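You operate a simulated robot arm through the tools that you are given. There is no shell and no other tool.

You are at the controls of a simulated robot arm. One attempt, no reset.

Task
Label the bare jar as the order card says, then box it in cell TWO.
Fine: jar in the label cradle for it, label square, the used block back on its spot, the labelled jar untouched; nothing dropped, broken or left on. Set down upright: what you pick out, honey jar.

The check looks at the end state, three seconds after you hand in, the way a careful person would. Anything else that was tipped, shoved, dropped, spilled or broken makes it a failure.

Robot
A 7-joint arm with a two-finger parallel gripper, fixed in place. Base frame: the origin is at the foot of the arm, x ahead of it, y to its left, z up; the work surface is at about z = 850. Readings come in mm, degrees, newtons and seconds.
With the tool pointing down near the work surface it reaches from about 300 to 700 mm from the base axis. Its first joint turns from -66.0 to 66.0 degrees. Payload 1.57 kg.
The tool frame sits at the grasp point between the pads (the TCP): z along the fingers, y along the line on which they close. The tips reach 30 mm beyond it. The gripper opens to 110 mm. The fingers are 24 mm wide and 12 mm thick; the gripper's body (48 by 112 mm) begins 78 mm behind the TCP.
Orientation is told as [roll, pitch, yaw] about the base's x, y, z axes, in that order, counted from this pose: with the fingers straight down and closing along the base's y, the tool's x points along the base's -x, its y along +y and its z along -z.

Tools
- The arm moves only by the tool jog_arm. Its argument "commands" is a list of rows, each a list of 7 numbers: the closure, from 0 (fully open) to 1 (shut), then the shift along the base's x, y, z in mm, then the turn, a rotation vector about the base's x, y, z in degrees. In form: [[grip, x, y, z, wx, wy, wz], ...]. A call has 1 to 20 rows; each row shifts and turns the commanded pose from where the row before left it. Each row takes 0.2 s and may step no farther than 50 mm and 8.6 degrees from the row before; otherwise, or with a gripper value out of range, the whole call is refused. A pose out of reach is approached as far as the arm can. The call stops where the force on the tool passes 90 N (or 10 N more than at its start, if that is more) or the arm is blocked; 0.2 s more then pass. The fingers move at their own pace (about 108 mm/s each) and stop on an object; they squeeze with about 33 N. The grip force told is the motor's: it shows also when the fingers shut on nothing. Time passes only in rows, and 0.2 s behind the last, so rows that do not move let the fingers close. The reply holds the time, the measured pose of the TCP, the force on the tool along the base axes, the opening and the grip force, in the units named above and with some noise, with the torque about the TCP (base axes, N m) and any sound that the robot's microphone picked up.
- Cameras (640 x 400 px; columns grow to the right, rows downward): "scene" is fixed at [176, -420.1, 1381.3]; the picture's right is [0.54, -0.84, 0.00], its down [-0.65, -0.41, -0.64] and it looks along [0.54, 0.34, -0.77] (base axes); focal length 214 px, centre (320, 200). "wrist" rides on the gripper at [70, 16, -141] in the tool frame; the picture's right is [-0.23, 0.97, 0.00], its down [-0.85, -0.20, -0.48] and it looks along [-0.47, -0.11, 0.88] (tool axes); focal length 222 px, centre (320, 200). There is no depth. A picture from a camera that has moved, and an enlarged one, comes with that camera's place and axes in the base frame and with its lens.
- capture(camera): a new picture of that camera. No time passes.
- enlarge(camera, box): a new picture of the part [left, top, right, bottom] of that camera's present view, enlarged. No time passes.
- finish_job(): hands the job in; it is judged then, once.

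Places have to be worked out from the pictures, the camera data and where the tool is seen. Open the gripper and draw the arm clear of the work before you hand the job in, unless the task says otherwise.

The tools are called after "Call:" as a command line: name --pt "numbers of a row" for each row, then --argument value for the rest, lists and objects as JSON in quotes. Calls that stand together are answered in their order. jog_arm: Moves the arm, as the interface text tells. Its arguments: {"type":"object","properties":{"commands":{"type":"array","items":{"type":"array","items":{"type":"number"}}}},"required":["commands"]} The other tools are called the same way: capture (camera) takes a picture; enlarge (camera, box) takes an enlarged picture of a part of a camera's view; finish_job () hands the job in.

At the start:

```text
time: 0.0
tool_pos: [353.1, 18.1, 1184.4]
ee_rot: [0.0, 0.0, -0.1]
contact_force: [0.1, 0.0, -0.4]
torque: [-0.02, -0.01, 0.02]
gripper_width: 110.0
finger_force: 0.0
```

scene: 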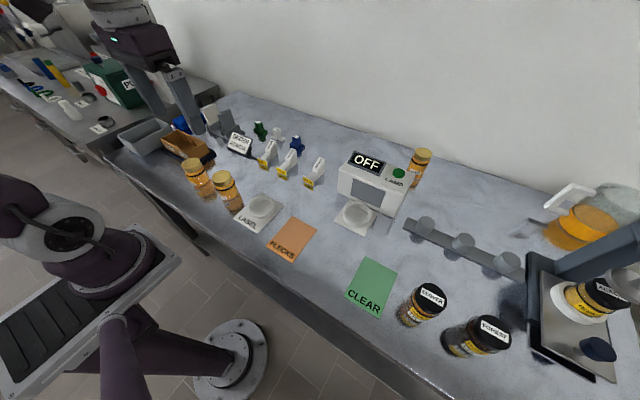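
wrist: 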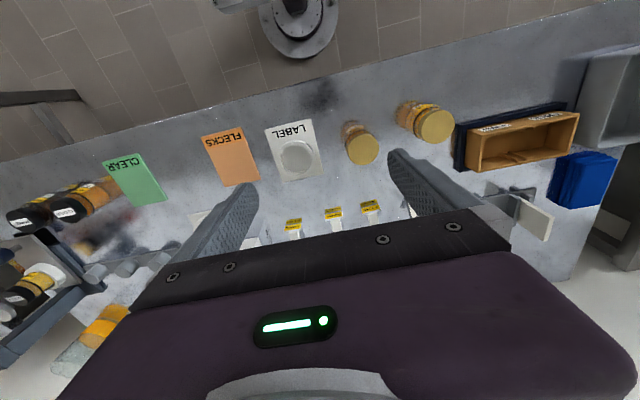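

I'll start by looking closely at the parts of the scene: the order card, the jars, the stamps/blocks and the label device.

Call:
enlarge --camera "scene" --box '[90, 90, 340, 246]'

Call:
enlarge --camera "scene" --box '[215, 110, 335, 185]'

Call:
enlarge --camera "scene" --box '[310, 130, 450, 240]'

Call:
enlarge --camera "scene" --box '[380, 180, 640, 390]'

Call:
enlarge --camera "scene" --box '[90, 100, 220, 181]'

```text
2.56 times, centred on (215, 168) of scene
camera zoom: at [176.0, -420.1, 1381.3], right [0.54, -0.84, 0.0], down [-0.65, -0.41, -0.64], along [0.54, 0.34, -0.77], focal length 549 px, centre (589, 282)
```

zoom: 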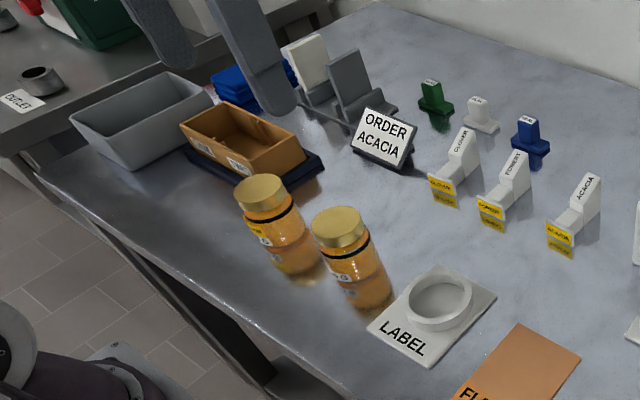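

```text
5.33 times, centred on (275, 148) of scene
camera zoom: at [176.0, -420.1, 1381.3], right [0.54, -0.84, 0.0], down [-0.65, -0.41, -0.64], along [0.54, 0.34, -0.77], focal length 1144 px, centre (560, 480)
```

zoom: 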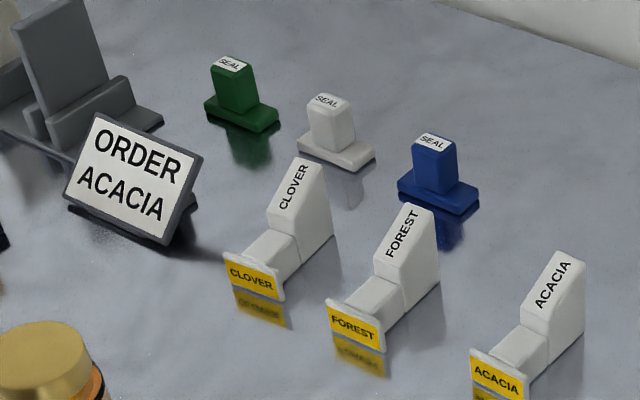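

```text
3.64 times, centred on (380, 185) of scene
camera zoom: at [176.0, -420.1, 1381.3], right [0.54, -0.84, 0.0], down [-0.65, -0.41, -0.64], along [0.54, 0.34, -0.77], focal length 780 px, centre (102, 254)
```

zoom: 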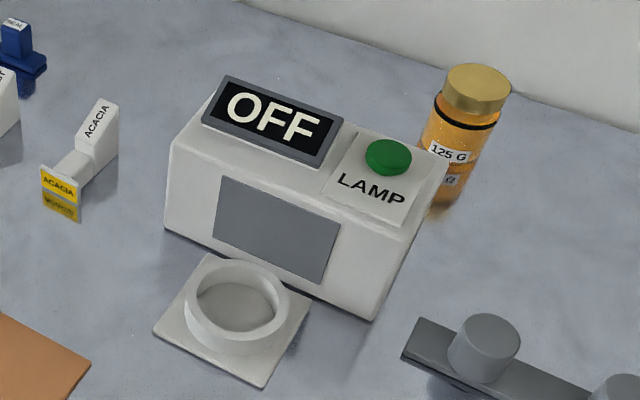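

```text
1.90 times, centred on (510, 285) of scene
camera zoom: at [176.0, -420.1, 1381.3], right [0.54, -0.84, 0.0], down [-0.65, -0.41, -0.64], along [0.54, 0.34, -0.77], focal length 408 px, centre (-42, 38)
```

zoom: 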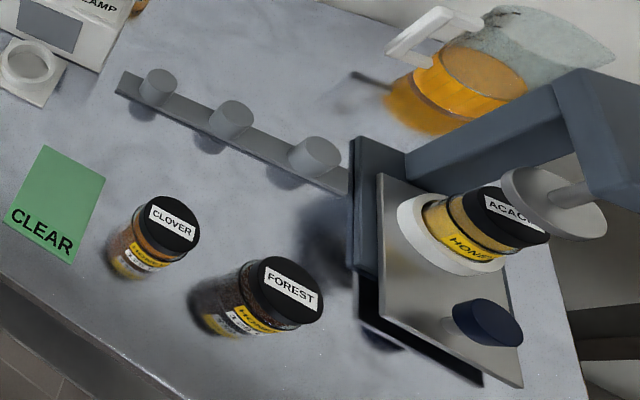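

```text
4.92 times, centred on (155, 140) of scene
camera zoom: at [176.0, -420.1, 1381.3], right [0.54, -0.84, 0.0], down [-0.65, -0.41, -0.64], along [0.54, 0.34, -0.77], focal length 1056 px, centre (1132, 493)
```

zoom: 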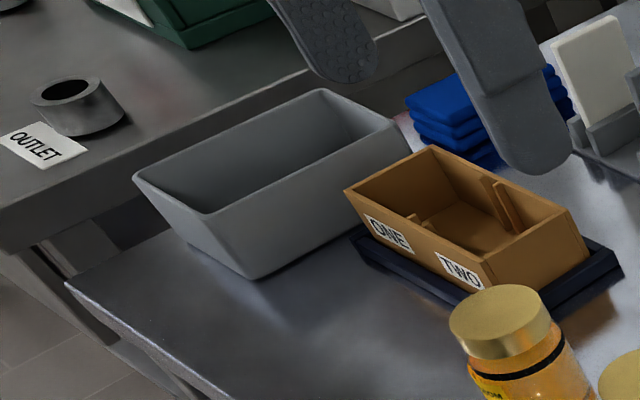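

The order card reads ACACIA. Now I'll zoom in on each honey jar to see which is bare.

Call:
enlarge --camera "scene" --box '[170, 145, 260, 220]'

Call:
enlarge --camera "scene" --box '[400, 140, 440, 195]'

Call:
enlarge --camera "scene" --box '[235, 185, 300, 235]'

Call:
enlarge --camera "scene" --box '[390, 270, 520, 365]'

Call:
enlarge --camera "wrist" --box '[240, 80, 480, 240]'

Call:
enlarge --camera "wrist" --box '[440, 80, 640, 260]'

```text
5.33 times, centred on (215, 182) of scene
camera zoom: at [176.0, -420.1, 1381.3], right [0.54, -0.84, 0.0], down [-0.65, -0.41, -0.64], along [0.54, 0.34, -0.77], focal length 1144 px, centre (880, 293)
```

zoom: 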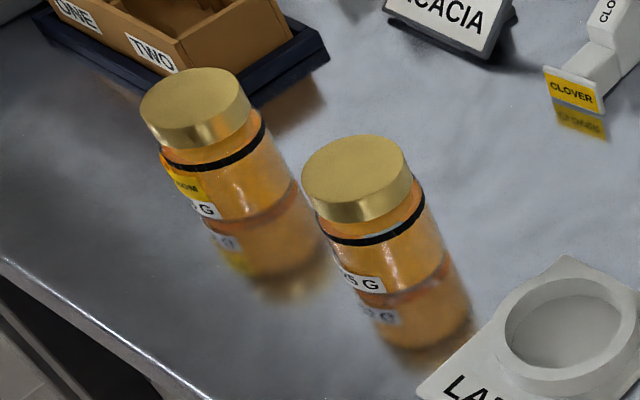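

```text
7.27 times, centred on (420, 168) of scene
camera zoom: at [176.0, -420.1, 1381.3], right [0.54, -0.84, 0.0], down [-0.65, -0.41, -0.64], along [0.54, 0.34, -0.77], focal length 1560 px, centre (-407, 436)
```

zoom: 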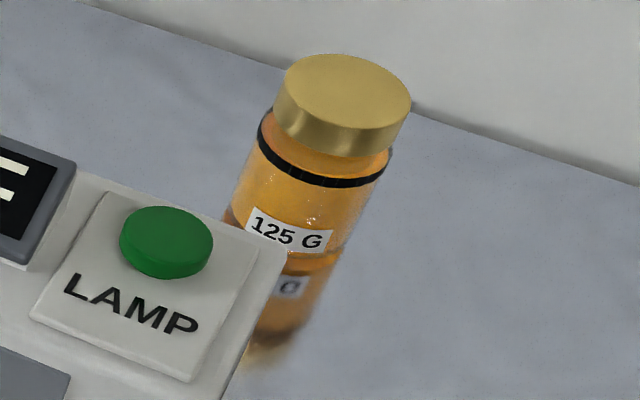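

```text
8.00 times, centred on (268, 210) of scene
camera zoom: at [176.0, -420.1, 1381.3], right [0.54, -0.84, 0.0], down [-0.65, -0.41, -0.64], along [0.54, 0.34, -0.77], focal length 1716 px, centre (740, 120)
```

zoom: 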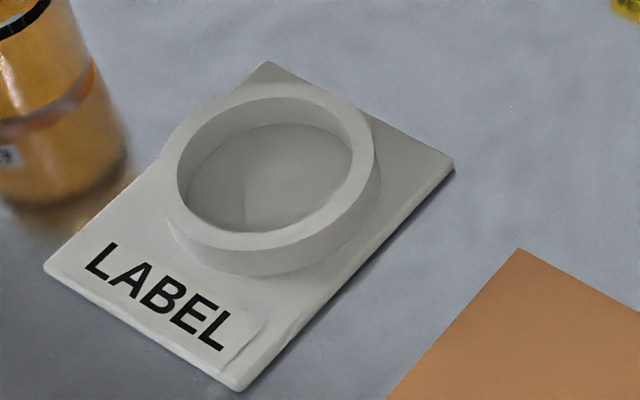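

```text
4.21 times, centred on (455, 318) of scene
camera zoom: at [176.0, -420.1, 1381.3], right [0.54, -0.84, 0.0], down [-0.65, -0.41, -0.64], along [0.54, 0.34, -0.77], focal length 903 px, centre (-248, -295)
```

zoom: 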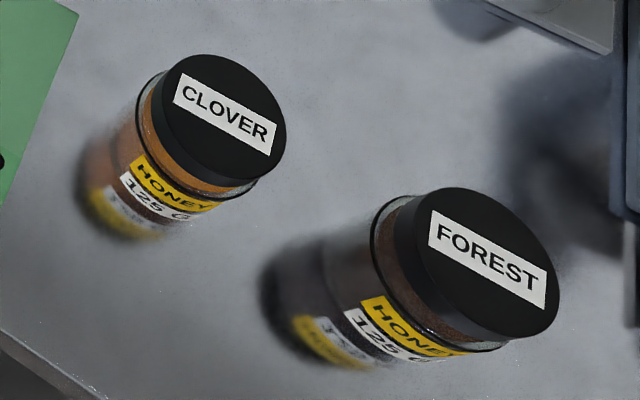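

```text
2.50 times, centred on (360, 160) of wrist
camera zoom: at [282.9, 34.0, 1324.9], right [0.23, 0.97, 0.0], down [0.85, -0.2, 0.48], along [0.47, -0.11, -0.88], focal length 555 px, centre (220, 300)
```

zoom: 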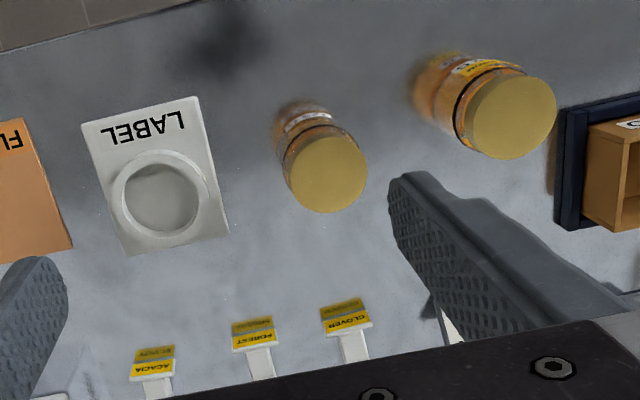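

```text
2.22 times, centred on (540, 170) of wrist
camera zoom: at [282.9, 34.0, 1324.9], right [0.23, 0.97, 0.0], down [0.85, -0.2, 0.48], along [0.47, -0.11, -0.88], focal length 494 px, centre (-169, 267)
```

zoom: 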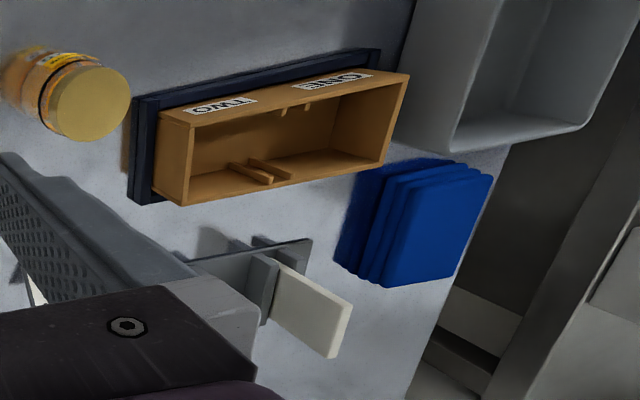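

Jar with yellow label is the left one in front; I'll enlarge the wrist view of the two front jars to confirm, and look at the picks and the box once more.

Call:
enlarge --camera "wrist" --box '[335, 90, 465, 170]'

Call:
enlarge --camera "scene" --box '[520, 170, 640, 280]'

Call:
enlarge --camera "scene" --box '[295, 145, 335, 195]'

```text
4.92 times, centred on (400, 130) of wrist
camera zoom: at [282.9, 34.0, 1324.9], right [0.23, 0.97, 0.0], down [0.85, -0.2, 0.48], along [0.47, -0.11, -0.88], focal length 1094 px, centre (-74, 545)
```

zoom: 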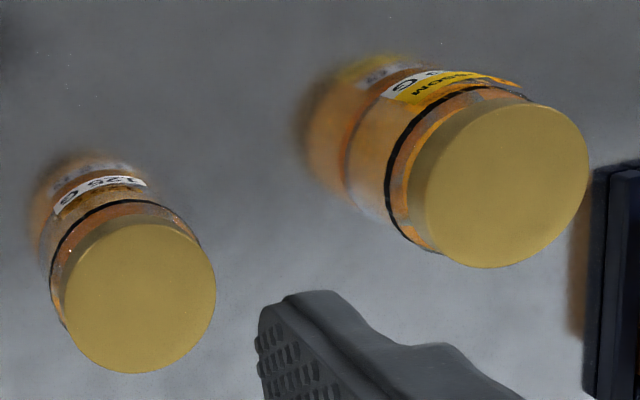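

```text
3.64 times, centred on (580, 225) of scene
camera zoom: at [176.0, -420.1, 1381.3], right [0.54, -0.84, 0.0], down [-0.65, -0.41, -0.64], along [0.54, 0.34, -0.77], focal length 780 px, centre (-626, 109)
```

zoom: 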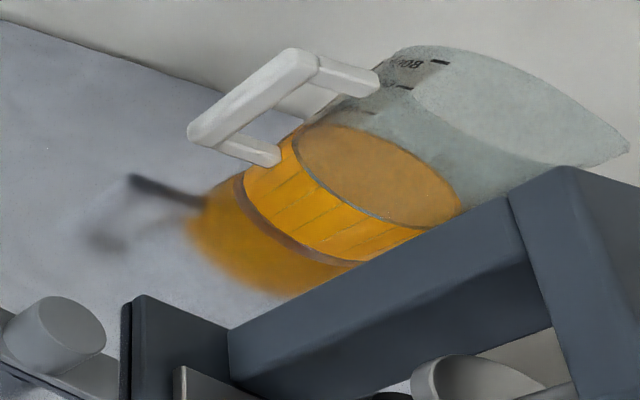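

```text
8.00 times, centred on (315, 170) of scene
camera zoom: at [176.0, -420.1, 1381.3], right [0.54, -0.84, 0.0], down [-0.65, -0.41, -0.64], along [0.54, 0.34, -0.77], focal length 1716 px, centre (360, 440)
```

zoom: 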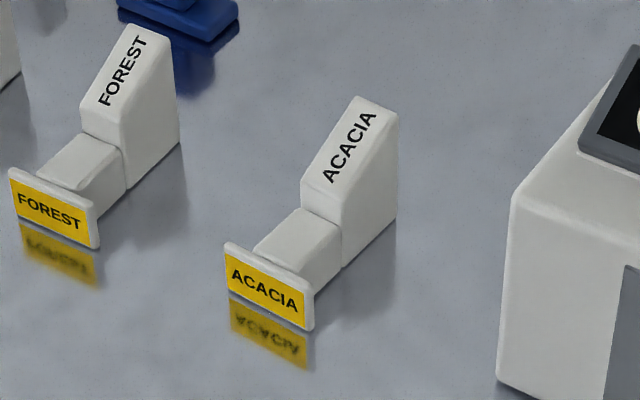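

Jar 2 (front right, lid centre about (412, 84), top about z 926) has no yellow label, so it is the bare one; jar 1 (about (400, 212)) is already labelled "…OM". The jar behind the lamp is out of reach. I'll move the arm high above the left side to view the box with the wrist camera.

Call:
jog_arm --pt "0 -1 43 -9 0 0 0" --pt "0 -1 43 -9 0 0 0" --pt "0 -1 43 -9 0 0 0" --pt "0 -1 43 -9 0 0 0" --pt "0 -1 43 -9 0 0 0" --pt "0 -1 43 -9 0 0 0" --pt "0 -1 43 -9 0 0 0" --pt "0 0 20 -9 0 0 0" --pt "0 0 0 0 0 0 0"

Call:
capture --camera "wrist"

Call:
capture --camera "scene"

```text
time: 2.0
tool_pos: [345.0, 339.3, 1112.9]
ee_rot: [-0.1, 0.0, -0.1]
contact_force: [-0.7, 0.6, 1.0]
torque: [0.0, 0.0, 0.02]
gripper_width: 110.0
finger_force: 0.1
```

```text
taken
camera wrist: at [275.9, 355.6, 1253.1], right [0.23, 0.97, 0.0], down [0.85, -0.2, 0.48], along [0.47, -0.11, -0.88], focal length 222 px, centre (320, 200)
```

wrist: 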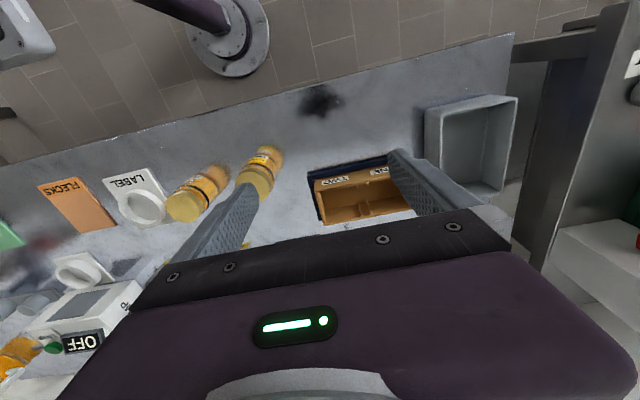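

```text
taken
```

scene: 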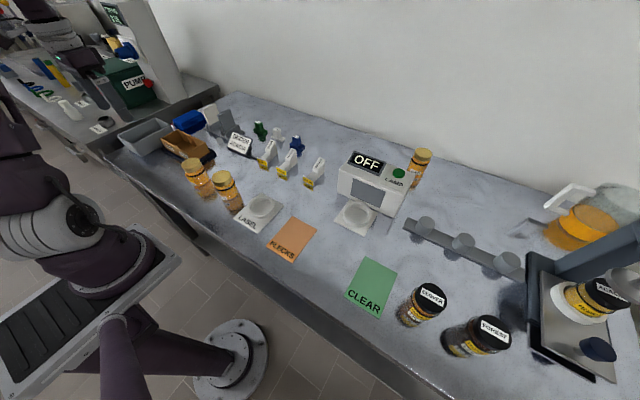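

The box is now visible in both cameras; I enlarge it in each to measure the cells.

Call:
enlarge --camera "wrist" --box '[290, 140, 430, 235]'

Call:
enlarge --camera "scene" --box '[110, 95, 260, 195]'

Call:
enlarge --camera "scene" --box '[150, 115, 225, 172]'

Call:
enlarge --camera "wrist" --box '[100, 130, 300, 260]'

```text
4.21 times, centred on (360, 188) of wrist
camera zoom: at [275.9, 355.6, 1253.1], right [0.23, 0.97, 0.0], down [0.85, -0.2, 0.48], along [0.47, -0.11, -0.88], focal length 935 px, centre (152, 253)
```

zoom: 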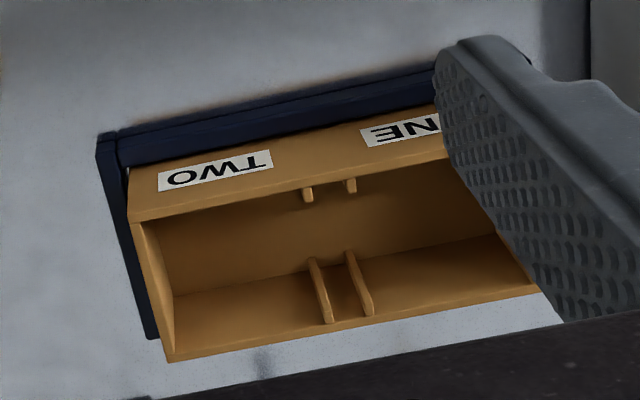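

```text
4.00 times, centred on (185, 145) of scene
camera zoom: at [176.1, -420.1, 1381.3], right [0.54, -0.84, 0.0], down [-0.65, -0.41, -0.64], along [0.54, 0.34, -0.77], focal length 858 px, centre (860, 420)
```

zoom: 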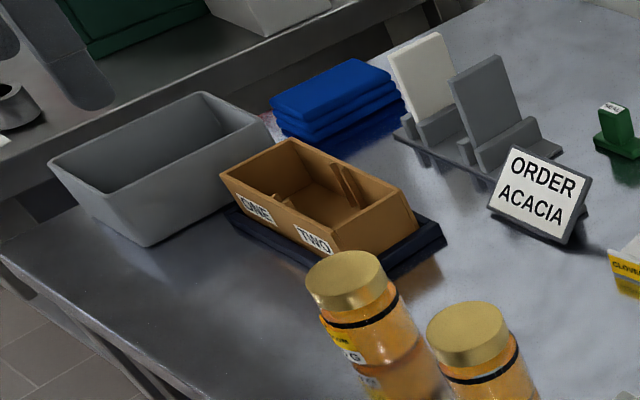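

```text
7.02 times, centred on (188, 144) of scene
camera zoom: at [176.1, -420.1, 1381.3], right [0.54, -0.84, 0.0], down [-0.65, -0.41, -0.64], along [0.54, 0.34, -0.77], focal length 1505 px, centre (1250, 596)
```

zoom: 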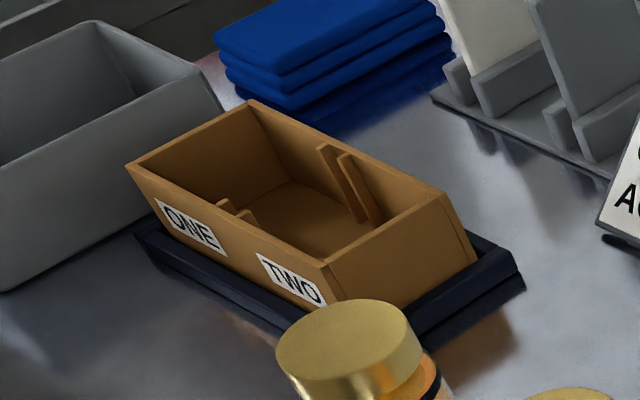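

```text
3.08 times, centred on (200, 195) of wrist
camera zoom: at [275.9, 355.6, 1253.1], right [0.23, 0.97, 0.0], down [0.85, -0.2, 0.48], along [0.47, -0.11, -0.88], focal length 684 px, centre (689, 215)
```

zoom: 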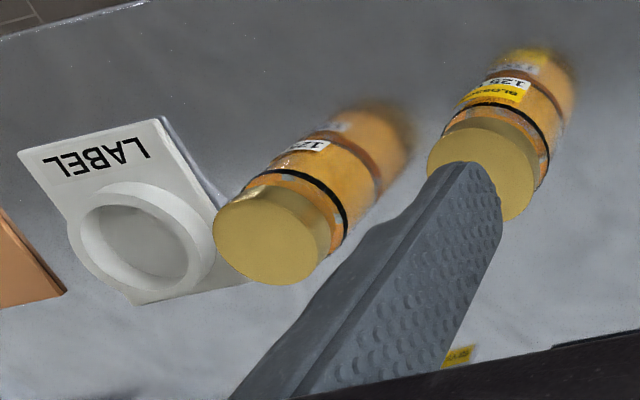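

The box rim spans roughly x 440–518, y 305–471 at z≈904, with cell TWO centred near (479, 344). I now move back to look closely at jar 2 and the LABEL cradle.

Call:
jog_arm --pt "0 0 -40 -12 0 0 0" --pt "0 0 -40 -12 0 0 0" --pt "0 0 -40 -12 0 0 0" --pt "0 0 -40 -12 0 0 0" --pt "0 0 -40 -12 0 0 0" --pt "0 0 -40 -12 0 0 0" --pt "0 0 -40 -12 0 0 0" --pt "0 0 -40 -12 0 0 0" --pt "0 0 0 0 0 0 0"

Call:
capture --camera "wrist"

Call:
enlarge --camera "wrist" --box '[160, 60, 480, 240]'

Call:
capture --camera "scene"

```text
time: 4.0
tool_pos: [345.1, 17.1, 1015.3]
ee_rot: [0.0, 0.0, 0.0]
contact_force: [0.6, 0.1, 0.3]
torque: [0.0, 0.0, 0.02]
gripper_width: 109.7
finger_force: 0.0
```

```text
taken
camera wrist: at [276.0, 34.0, 1156.3], right [0.23, 0.97, 0.0], down [0.85, -0.2, 0.48], along [0.47, -0.11, -0.88], focal length 222 px, centre (320, 200)
```

wrist: 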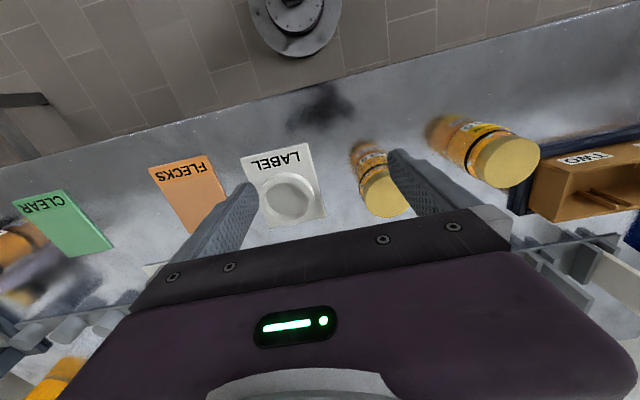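

```text
2.00 times, centred on (320, 150) of wrist
camera zoom: at [276.0, 34.0, 1156.3], right [0.23, 0.97, 0.0], down [0.85, -0.2, 0.48], along [0.47, -0.11, -0.88], focal length 444 px, centre (320, 300)
```

zoom: 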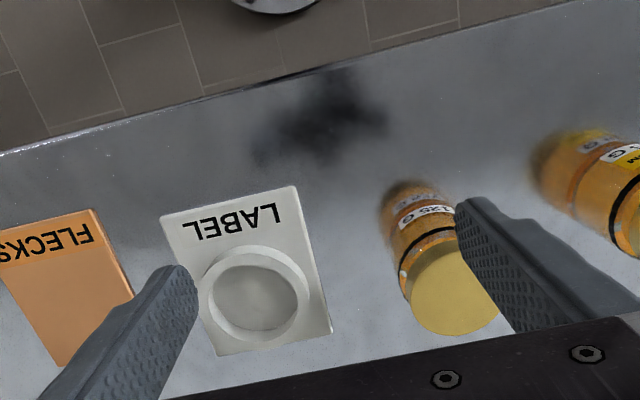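

```text
taken
```

scene: 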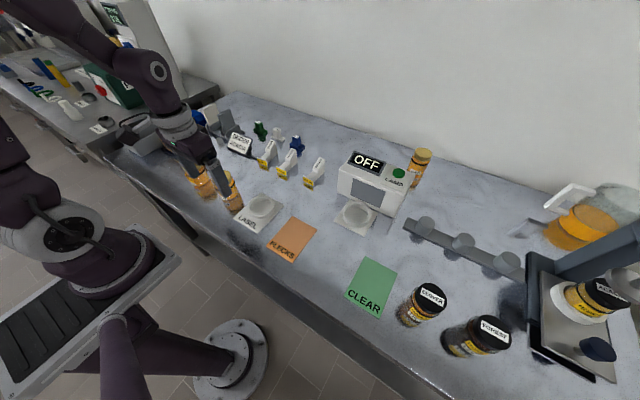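

Fine-zooming on the cradle and jar 2 from this closer view.

Call:
enlarge --camera "wrist" --box '[235, 140, 335, 240]'

Call:
enlarge --camera "wrist" --box '[335, 135, 425, 225]'

Call:
enlarge --camera "wrist" --box '[420, 105, 550, 195]'

```text
4.00 times, centred on (285, 190) of wrist
camera zoom: at [276.0, 34.0, 1156.3], right [0.23, 0.97, 0.0], down [0.85, -0.2, 0.48], along [0.47, -0.11, -0.88], focal length 888 px, centre (460, 240)
```

zoom: 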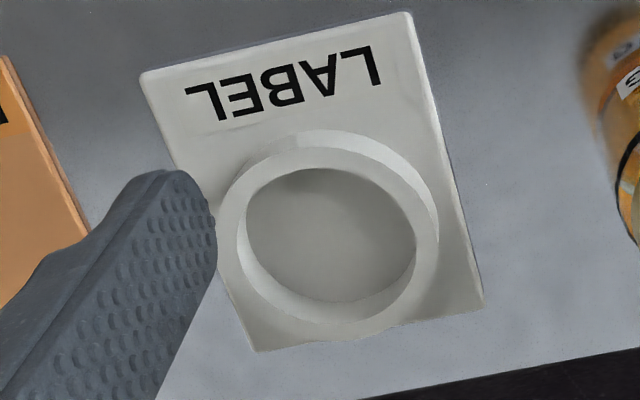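

```text
4.44 times, centred on (380, 180) of wrist
camera zoom: at [276.0, 34.0, 1156.3], right [0.23, 0.97, 0.0], down [0.85, -0.2, 0.48], along [0.47, -0.11, -0.88], focal length 987 px, centre (53, 289)
```

zoom: 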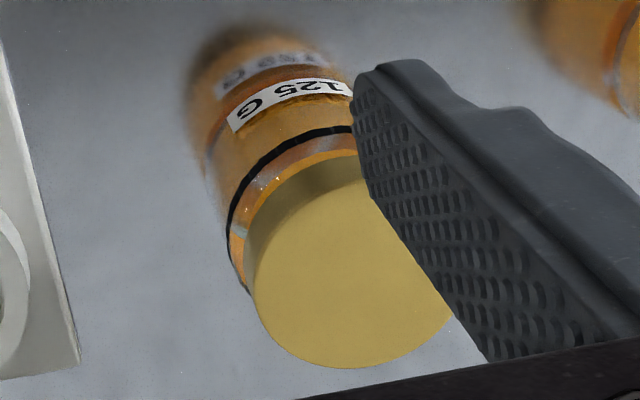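

```text
4.44 times, centred on (485, 150) of wrist
camera zoom: at [276.0, 34.0, 1156.3], right [0.23, 0.97, 0.0], down [0.85, -0.2, 0.48], along [0.47, -0.11, -0.88], focal length 987 px, centre (-413, 422)
```

zoom: 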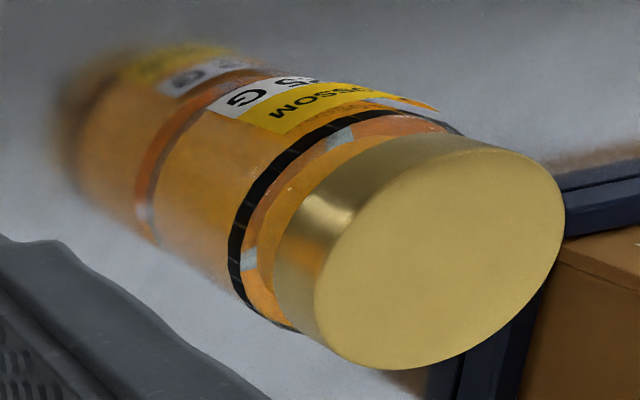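

Cradle ring centre is about (419, -51); jar 2 axis about (412, 84) with its "125 G" facing roughly -x. Next I look closely at the ACACIA block (about x 588–670, y -112).

Call:
jog_arm --pt "0 39 -24 0 0 0 0" --pt "0 39 -24 0 0 0 0" --pt "0 39 -24 0 0 0 0" --pt "0 39 -24 0 0 0 0" --pt "0 39 -21 0 0 0 0" --pt "0 0 0 0 0 0 0"

Call:
capture --camera "wrist"

Call:
enlarge --camera "wrist" --box '[250, 130, 400, 240]'

Call:
enlarge --camera "scene" --box '[170, 145, 260, 220]'

```text
time: 5.4
tool_pos: [541.4, -98.4, 1015.2]
ee_rot: [0.0, 0.0, 0.0]
contact_force: [-0.2, 0.1, -0.3]
torque: [0.0, -0.01, 0.0]
gripper_width: 110.0
finger_force: 0.0
```

```text
taken
camera wrist: at [471.9, -82.9, 1156.2], right [0.23, 0.97, 0.0], down [0.86, -0.2, 0.48], along [0.47, -0.11, -0.88], focal length 222 px, centre (320, 200)
```

wrist: 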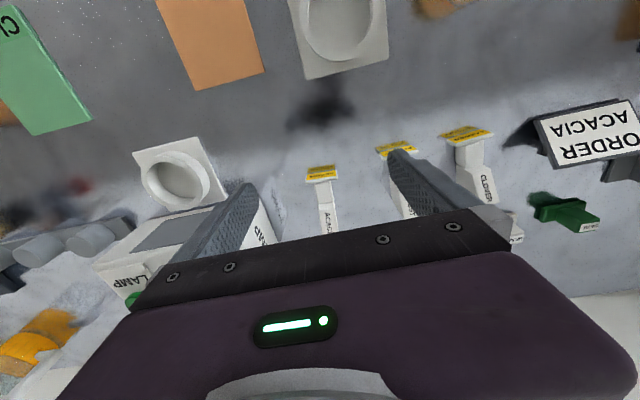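

```text
3.64 times, centred on (325, 185) of wrist
camera zoom: at [471.9, -82.9, 1156.2], right [0.23, 0.97, 0.0], down [0.86, -0.2, 0.48], along [0.47, -0.11, -0.88], focal length 808 px, centre (302, 254)
```

zoom: 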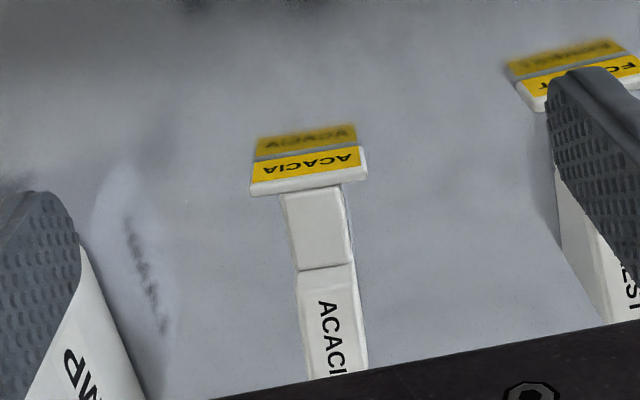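

```text
5.33 times, centred on (215, 182) of scene
camera zoom: at [176.0, -420.1, 1381.3], right [0.54, -0.84, 0.0], down [-0.65, -0.41, -0.64], along [0.54, 0.34, -0.77], focal length 1144 px, centre (880, 293)
```

zoom: 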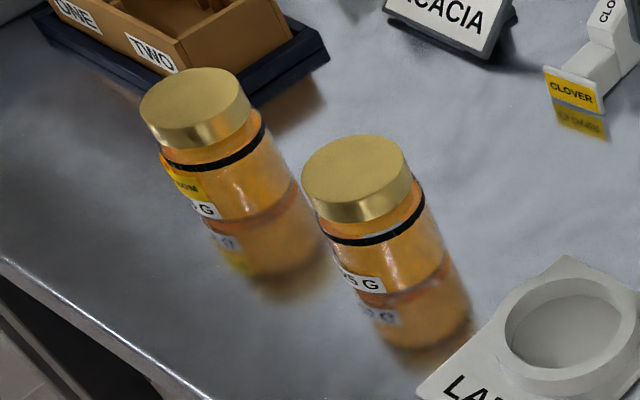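

The ACACIA block has a ~42×21 mm label plate at x≈591, neck, and a wedge body x≈624–664, y centre ≈ -112, nearly square to the axes. Before grasping, I test that the wrist can turn to +87° over the cradle (I want to turn the jar by ~174° so the label goes above "125 G").

Call:
jog_arm --pt "0 -11 4.3 0 0 0 7.9" --pt "0 -11 4.3 0 0 0 7.9" --pt "0 -11 4.3 0 0 0 7.9" --pt "0 -11 4.3 0 0 0 7.9" --pt "0 -11 4.3 0 0 0 7.9" --pt "0 -11 4.3 0 0 0 7.9" --pt "0 -11 4.3 0 0 0 7.9" --pt "0 -11 4.3 0 0 0 7.9" --pt "0 -11 4.3 0 0 0 7.9" --pt "0 -11 4.3 0 0 0 7.9" --pt "0 -11 4.3 0 0 0 8.0" --pt "0 0 0 0 0 0 0"

Call:
capture --camera "wrist"

Call:
capture --camera "scene"

```text
time: 8.0
tool_pos: [420.1, -50.4, 1016.3]
ee_rot: [0.0, 0.1, 87.1]
contact_force: [1.0, 0.2, 0.2]
torque: [0.03, 0.02, -0.04]
gripper_width: 109.9
finger_force: 0.0
```

```text
taken
camera wrist: at [400.1, -119.6, 1156.9], right [-0.96, 0.28, 0.0], down [0.24, 0.84, 0.48], along [0.13, 0.46, -0.88], focal length 222 px, centre (320, 200)
```

wrist: 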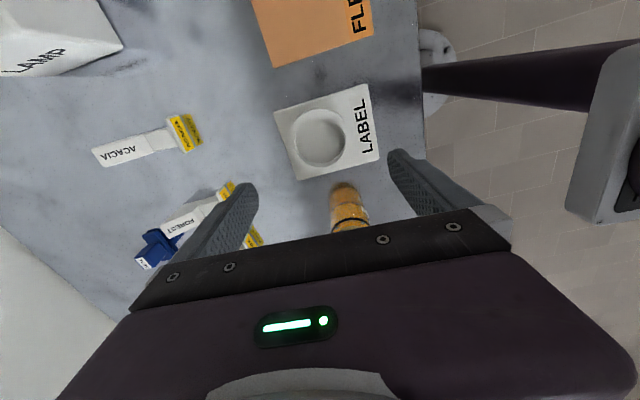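

```text
taken
```

scene: 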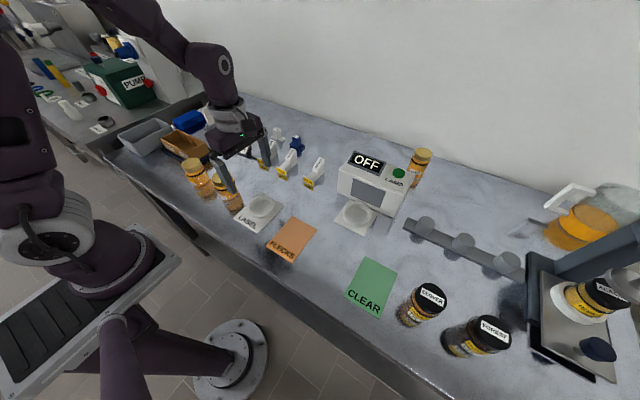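

+87° is reachable. This side view shows the ACACIA block and ring well, so I enlarge both to refine their positions and the block's yaw.

Call:
enlarge --camera "wrist" --box '[80, 100, 220, 180]'

Call:
enlarge --camera "wrist" --box '[260, 75, 400, 195]'

```text
4.57 times, centred on (150, 140) of wrist
camera zoom: at [400.1, -119.6, 1156.9], right [-0.96, 0.28, 0.0], down [0.24, 0.84, 0.48], along [0.13, 0.46, -0.88], focal length 1015 px, centre (1097, 474)
```

zoom: 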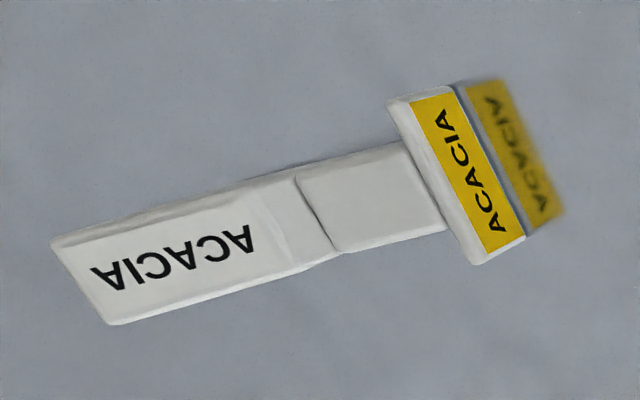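

```text
3.33 times, centred on (330, 135) of wrist
camera zoom: at [400.1, -119.6, 1156.9], right [-0.96, 0.28, 0.0], down [0.24, 0.84, 0.48], along [0.13, 0.46, -0.88], focal length 740 px, centre (287, 417)
```

zoom: 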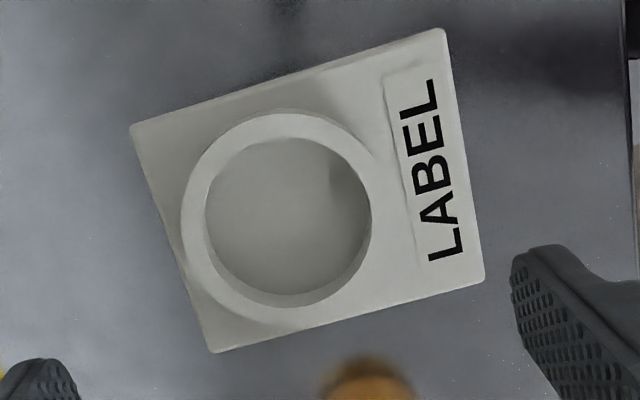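

Block yaw is about -3.5° with axis from (590.5, -108.6) to (665.5, -113.2); ring centre about (420, -50). I go above jar 2 with the gripper turned to about +93° to check alignment on its lid.

Call:
jog_arm --pt "0 -2 33.7 0 0 0 2" --pt "0 -2 33.7 0 0 0 2" --pt "0 -2 33.7 0 0 0 2" --pt "0 -2 33.7 0 0 0 0" --pt "0 0 0 0 0 0 0"

Call:
capture --camera "wrist"

Call:
enlarge --camera "wrist" --box '[250, 120, 400, 220]'

Call:
enlarge --camera "scene" --box '[170, 135, 270, 220]'

```text
time: 9.2
tool_pos: [409.9, 83.1, 1016.6]
ee_rot: [0.0, 0.0, 92.9]
contact_force: [0.4, -0.9, 0.5]
torque: [0.02, 0.02, -0.01]
gripper_width: 109.9
finger_force: 0.1
```

```text
taken
camera wrist: at [398.5, 13.2, 1157.2], right [-0.98, 0.18, 0.0], down [0.16, 0.86, 0.48], along [0.08, 0.47, -0.88], focal length 222 px, centre (320, 200)
```

wrist: 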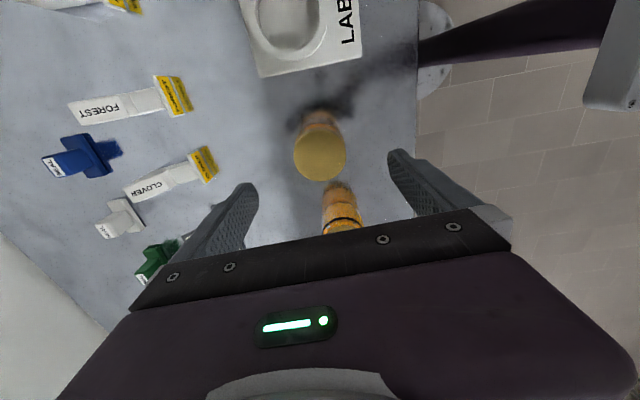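

```text
4.00 times, centred on (325, 170) of wrist
camera zoom: at [398.5, 13.2, 1157.2], right [-0.98, 0.18, 0.0], down [0.16, 0.86, 0.48], along [0.08, 0.47, -0.88], focal length 888 px, centre (300, 320)
```

zoom: 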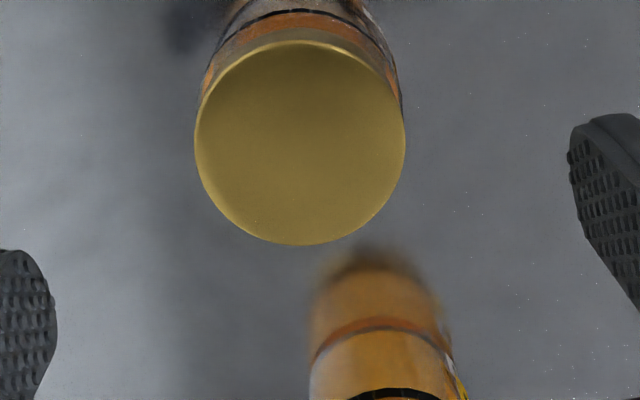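

```text
4.71 times, centred on (220, 178) of scene
camera zoom: at [176.0, -420.1, 1381.3], right [0.54, -0.84, 0.0], down [-0.65, -0.41, -0.64], along [0.54, 0.34, -0.77], focal length 1009 px, centre (791, 306)
```

zoom: 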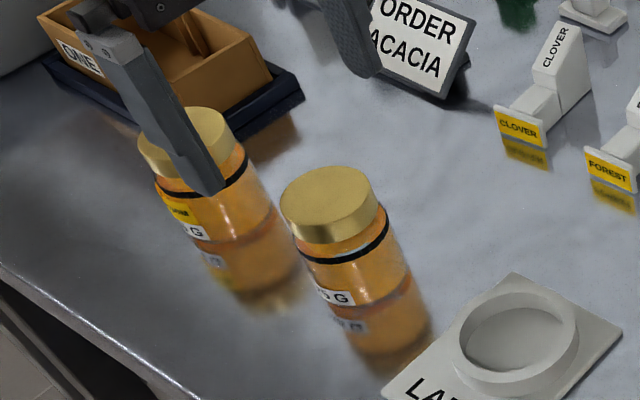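

Lid centre measured at about (411.7, 84.8), lid ∅≈57, body ∅≈59. I correct by (+1.8, +1.7), descend to z≈920 (tips at 890) and close on the jar.

Call:
jog_arm --pt "0 1.8 1.7 -20 0 0 0" --pt "0 0 0 -26 0 0 0" --pt "0 0 0 -26 0 0 0" --pt "0 0 0 -24 0 0 0" --pt "0 0 0 0 0 0 0"

Call:
capture --camera "wrist"

Call:
enlarge --camera "scene" --box '[170, 135, 270, 220]'

```text
time: 10.4
tool_pos: [411.0, 83.9, 918.9]
ee_rot: [0.0, 0.0, 93.1]
contact_force: [-0.2, -0.2, -0.3]
torque: [0.04, 0.01, 0.02]
gripper_width: 110.1
finger_force: 0.1
```

```text
taken
camera wrist: at [400.0, 14.9, 1060.2], right [-0.98, 0.18, 0.0], down [0.16, 0.86, 0.48], along [0.08, 0.47, -0.88], focal length 222 px, centre (320, 200)
```

wrist: 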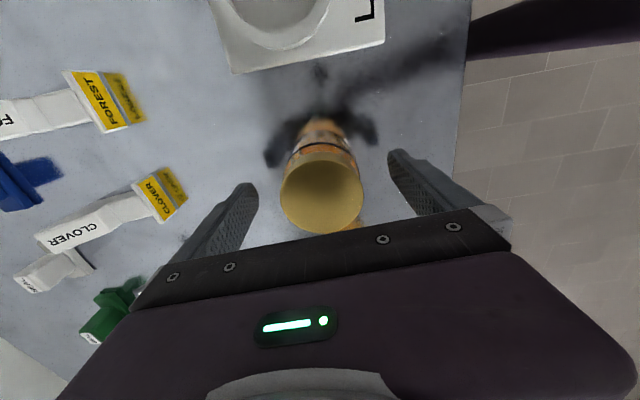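

```text
4.71 times, centred on (220, 178) of scene
camera zoom: at [176.0, -420.1, 1381.3], right [0.54, -0.84, 0.0], down [-0.65, -0.41, -0.64], along [0.54, 0.34, -0.77], focal length 1009 px, centre (791, 306)
```

zoom: 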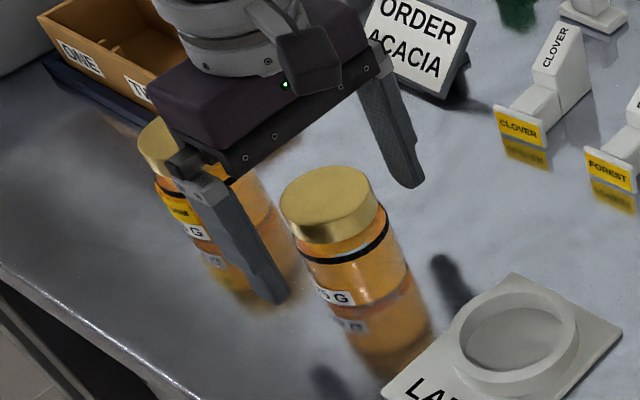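

The lid sits right on the TCP projection (320,192), so the jar is centred between the fingers. Closing now.

Call:
jog_arm --pt "1 0 0 0 0 0 0" --pt "1 0 0 0 0 0 0" --pt "1 0 0 0 0 0 0" --pt "1 0 0 0 0 0 0"

Call:
capture --camera "wrist"

```text
time: 11.4
tool_pos: [412.2, 85.7, 919.8]
ee_rot: [0.0, 0.0, 93.0]
contact_force: [0.2, 0.2, 0.2]
torque: [-0.02, 0.01, -0.02]
gripper_width: 59.2
finger_force: 33.0
```

```text
taken
camera wrist: at [400.0, 14.8, 1060.5], right [-0.98, 0.18, 0.0], down [0.16, 0.86, 0.48], along [0.08, 0.47, -0.88], focal length 222 px, centre (320, 200)
```

wrist: 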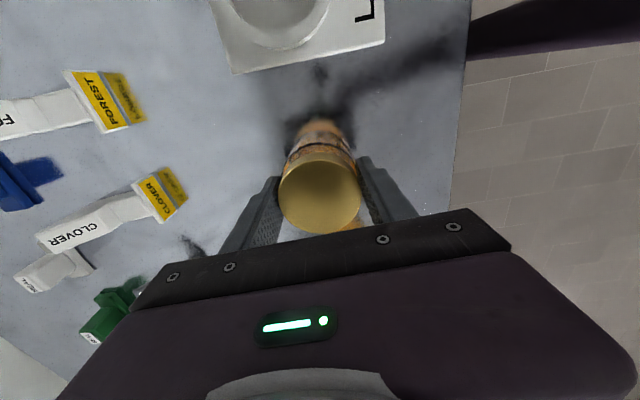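

Jar held (59.2 mm, 33 N). I lift it straight up 100 mm and check.

Call:
jog_arm --pt "1 0 0 10 0 0 0" --pt "1 0 0 20 0 0 0" --pt "1 0 0 30 0 0 0" --pt "1 0 0 40 0 0 0" --pt "1 0 0 0 0 0 0"

Call:
capture --camera "scene"

```text
time: 12.6
tool_pos: [412.7, 85.5, 1021.1]
ee_rot: [0.0, 0.0, 93.1]
contact_force: [0.3, 0.2, -1.6]
torque: [-0.02, 0.0, 0.02]
gripper_width: 59.0
finger_force: 32.8
```

```text
taken
```

scene: 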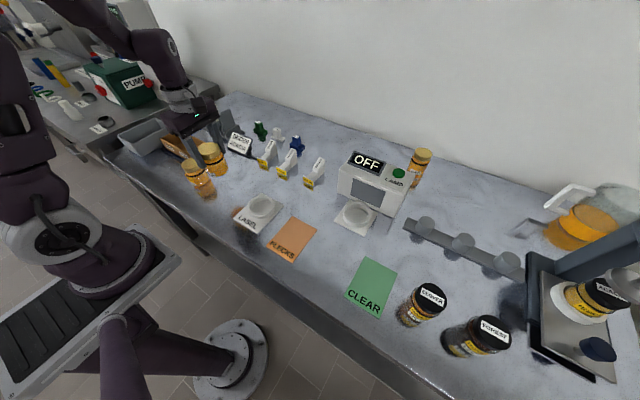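

Jar lifted (about 1.7 N). I carry it over the cradle while turning it by about -186° so "125 G" ends facing +x.

Call:
jog_arm --pt "1 0.4 -6.8 0 0 0 -8" --pt "1 0.4 -6.8 0 0 0 -8" --pt "1 0.4 -6.8 0 0 0 -8" --pt "1 0.4 -6.8 0 0 0 -8" --pt "1 0.4 -6.8 0 0 0 -8" --pt "1 0.4 -6.8 0 0 0 -8" --pt "1 0.4 -6.8 0 0 0 -8" --pt "1 0.4 -6.8 0 0 0 -8" --pt "1 0.4 -6.8 0 0 0 -8" --pt "1 0.4 -6.8 0 0 0 -8" --pt "1 0.4 -6.8 0 0 0 -8" --pt "1 0.4 -6.8 0 0 0 -8" --pt "1 0.4 -6.8 0 0 0 -8" --pt "1 0.4 -6.8 0 0 0 -8" --pt "1 0.4 -6.8 0 0 0 -8" --pt "1 0.4 -6.8 0 0 0 -8" --pt "1 0.4 -6.8 0 0 0 -8" --pt "1 0.4 -6.8 0 0 0 -8" --pt "1 0.4 -6.8 0 0 0 -8" --pt "1 0.4 -6.8 0 0 0 -8"

Call:
jog_arm --pt "1 0 0 0 0 0 -6.5" --pt "1 0 0 0 0 0 -6.5" --pt "1 0 0 0 0 0 -6.5" --pt "1 0 0 0 0 0 -6.5" --pt "1 0 0 0 0 0 0" --pt "1 0 0 0 0 0 0"

Call:
capture --camera "wrist"

Call:
enlarge --camera "scene" --box '[190, 130, 330, 240]'

```text
time: 16.8
tool_pos: [421.2, -51.4, 1019.9]
ee_rot: [-0.1, -0.1, -67.3]
contact_force: [-0.1, 0.5, -1.9]
torque: [0.03, 0.02, -0.01]
gripper_width: 59.2
finger_force: 32.7
```

```text
time: 18.2
tool_pos: [420.4, -50.3, 1020.5]
ee_rot: [0.0, -0.1, -93.1]
contact_force: [-0.8, 0.0, -2.4]
torque: [0.02, -0.01, -0.02]
gripper_width: 59.3
finger_force: 33.0
```

```text
taken
camera wrist: at [441.5, 18.2, 1160.8], right [0.96, -0.28, 0.0], down [-0.24, -0.84, 0.48], along [-0.13, -0.46, -0.88], focal length 222 px, centre (320, 200)
```

wrist: 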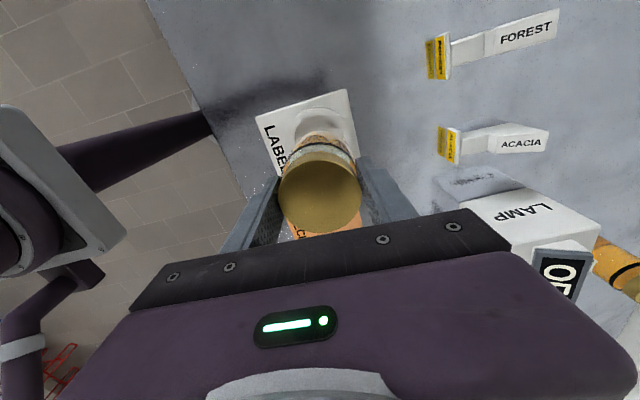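

```text
3.64 times, centred on (260, 185) of scene
camera zoom: at [176.1, -420.1, 1381.3], right [0.54, -0.84, 0.0], down [-0.65, -0.41, -0.64], along [0.54, 0.34, -0.77], focal length 780 px, centre (538, 254)
```

zoom: 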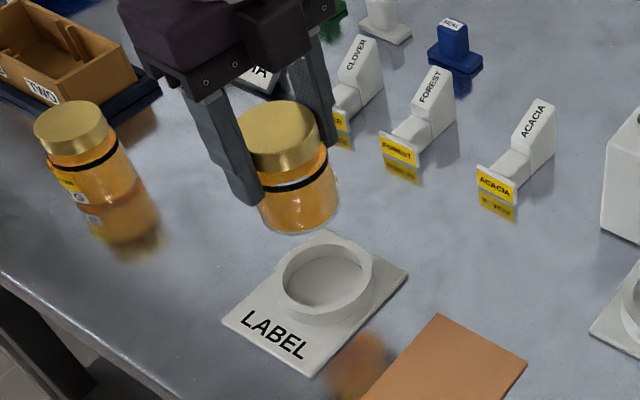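

Held jar is over the ring (TCP ≈ (420.7, -50.6)). I lower it to just above the ring, then check alignment in both cameras.

Call:
jog_arm --pt "1 0 0 -25 0 0 0" --pt "1 0 0 -25 0 0 0" --pt "1 0 0 -20 0 0 0" --pt "1 0 0 -10 0 0 0" --pt "1 0 0 0 0 0 0"

Call:
enlarge --camera "scene" --box '[215, 160, 305, 235]'

Call:
capture --camera "wrist"

Call:
enlarge --camera "wrist" --box '[250, 70, 390, 210]'

```text
time: 19.4
tool_pos: [421.5, -50.7, 940.0]
ee_rot: [-0.1, 0.1, -93.1]
contact_force: [0.1, 0.4, -2.0]
torque: [0.01, 0.03, -0.01]
gripper_width: 58.9
finger_force: 33.2
```

```text
5.33 times, centred on (260, 198) of scene
camera zoom: at [176.1, -420.1, 1381.3], right [0.54, -0.84, 0.0], down [-0.65, -0.41, -0.64], along [0.54, 0.34, -0.77], focal length 1144 px, centre (640, 213)
```

zoom: 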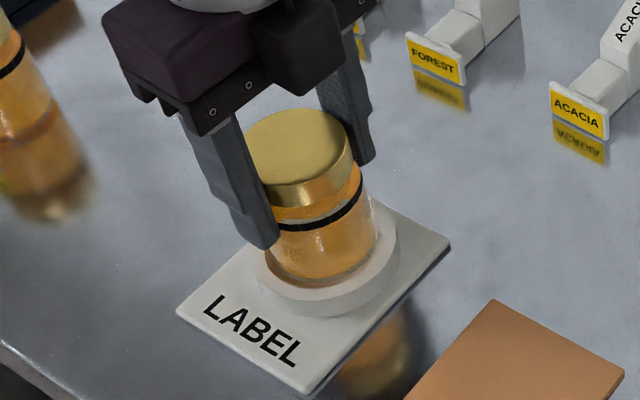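

```text
taken
camera wrist: at [441.1, 18.1, 1080.1], right [0.96, -0.28, 0.0], down [-0.24, -0.84, 0.48], along [-0.13, -0.46, -0.88], focal length 222 px, centre (320, 200)
```

wrist: 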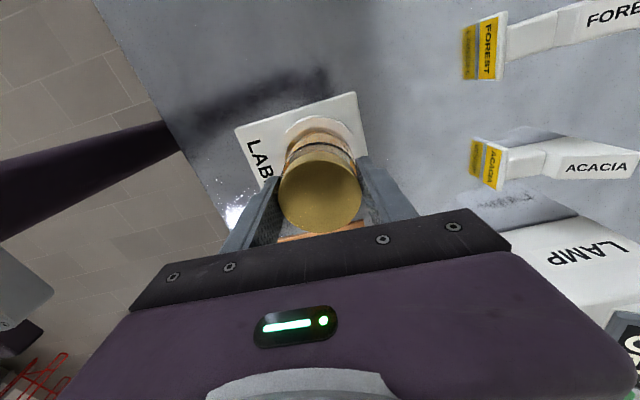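

```text
2.86 times, centred on (320, 140) of wrist
camera zoom: at [441.1, 18.1, 1080.1], right [0.96, -0.28, 0.0], down [-0.24, -0.84, 0.48], along [-0.13, -0.46, -0.88], focal length 635 px, centre (320, 371)
```

zoom: 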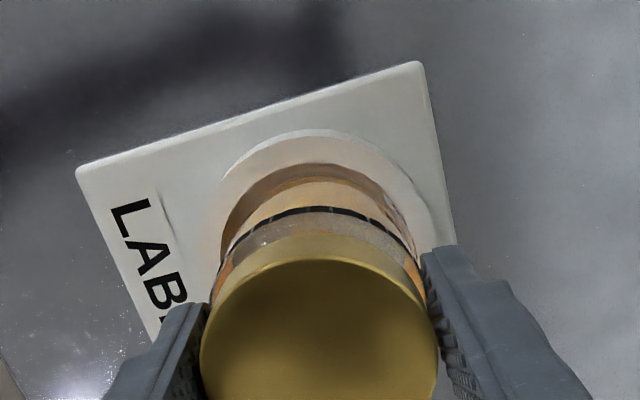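

Looks nearly concentric; I zoom further to check the gap around the jar bottom before lowering into the ring.

Call:
enlarge --camera "scene" --box '[250, 190, 295, 225]'

Call:
enlarge --camera "wrist" --box '[285, 105, 365, 165]'

```text
11.43 times, centred on (272, 208) of scene
camera zoom: at [176.1, -420.1, 1381.3], right [0.54, -0.84, 0.0], down [-0.65, -0.41, -0.64], along [0.54, 0.34, -0.77], focal length 2451 px, centre (863, 114)
```

zoom: 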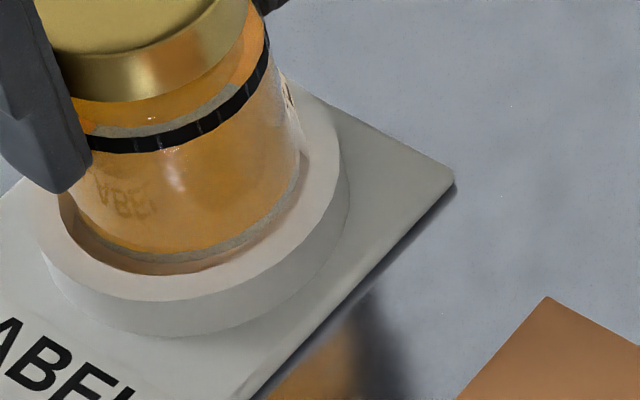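

```text
6.67 times, centred on (325, 135) of wrist
camera zoom: at [441.1, 18.1, 1080.1], right [0.96, -0.28, 0.0], down [-0.24, -0.84, 0.48], along [-0.13, -0.46, -0.88], focal length 1481 px, centre (287, 633)
```

zoom: 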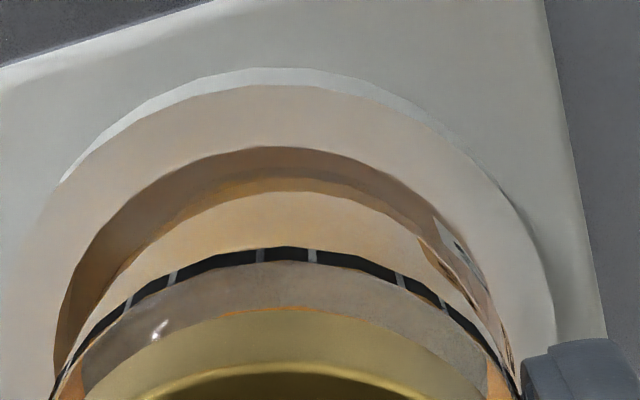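

Gaps look even and the "125 G" sticker is now on the +x side. I lower gently into the ring in small steps.

Call:
jog_arm --pt "1 0 0 -4 0 0 0" --pt "1 0 0 -4 0 0 0" --pt "1 0 0 -3 0 0 0" --pt "1 0 0 0 0 0 0"

```text
time: 20.4
tool_pos: [421.5, -49.9, 928.6]
ee_rot: [-0.1, 0.0, -93.0]
contact_force: [-0.3, 0.4, -2.2]
torque: [0.02, 0.0, -0.02]
gripper_width: 59.0
finger_force: 32.9
```

No contact yet (Fz still just the jar's weight). Continuing in 1 mm steps.

Call:
jog_arm --pt "1 0 0 -1 0 0 0" --pt "1 0 0 -1 0 0 0" --pt "1 0 0 0 0 0 0"

Call:
jog_arm --pt "1 0 0 -1 0 0 0" --pt "1 0 0 0 0 0 0"

Call:
jog_arm --pt "1 0 0 -1 0 0 0" --pt "1 0 0 0 0 0 0"

```text
time: 21.2
tool_pos: [421.4, -50.9, 926.8]
ee_rot: [0.0, 0.0, -93.0]
contact_force: [0.7, 0.3, -3.2]
torque: [0.03, 0.0, 0.0]
gripper_width: 58.9
finger_force: 33.1
```

```text
time: 21.8
tool_pos: [421.4, -51.5, 926.4]
ee_rot: [-0.1, -0.1, -93.0]
contact_force: [0.4, 0.4, -1.7]
torque: [-0.02, -0.08, -0.02]
gripper_width: 59.1
finger_force: 33.1
```

```text
time: 22.4
tool_pos: [422.0, -50.0, 925.0]
ee_rot: [0.1, 0.0, -93.1]
contact_force: [-1.7, 1.1, 21.3]
torque: [0.04, 0.31, -0.04]
gripper_width: 59.1
finger_force: 32.8
```

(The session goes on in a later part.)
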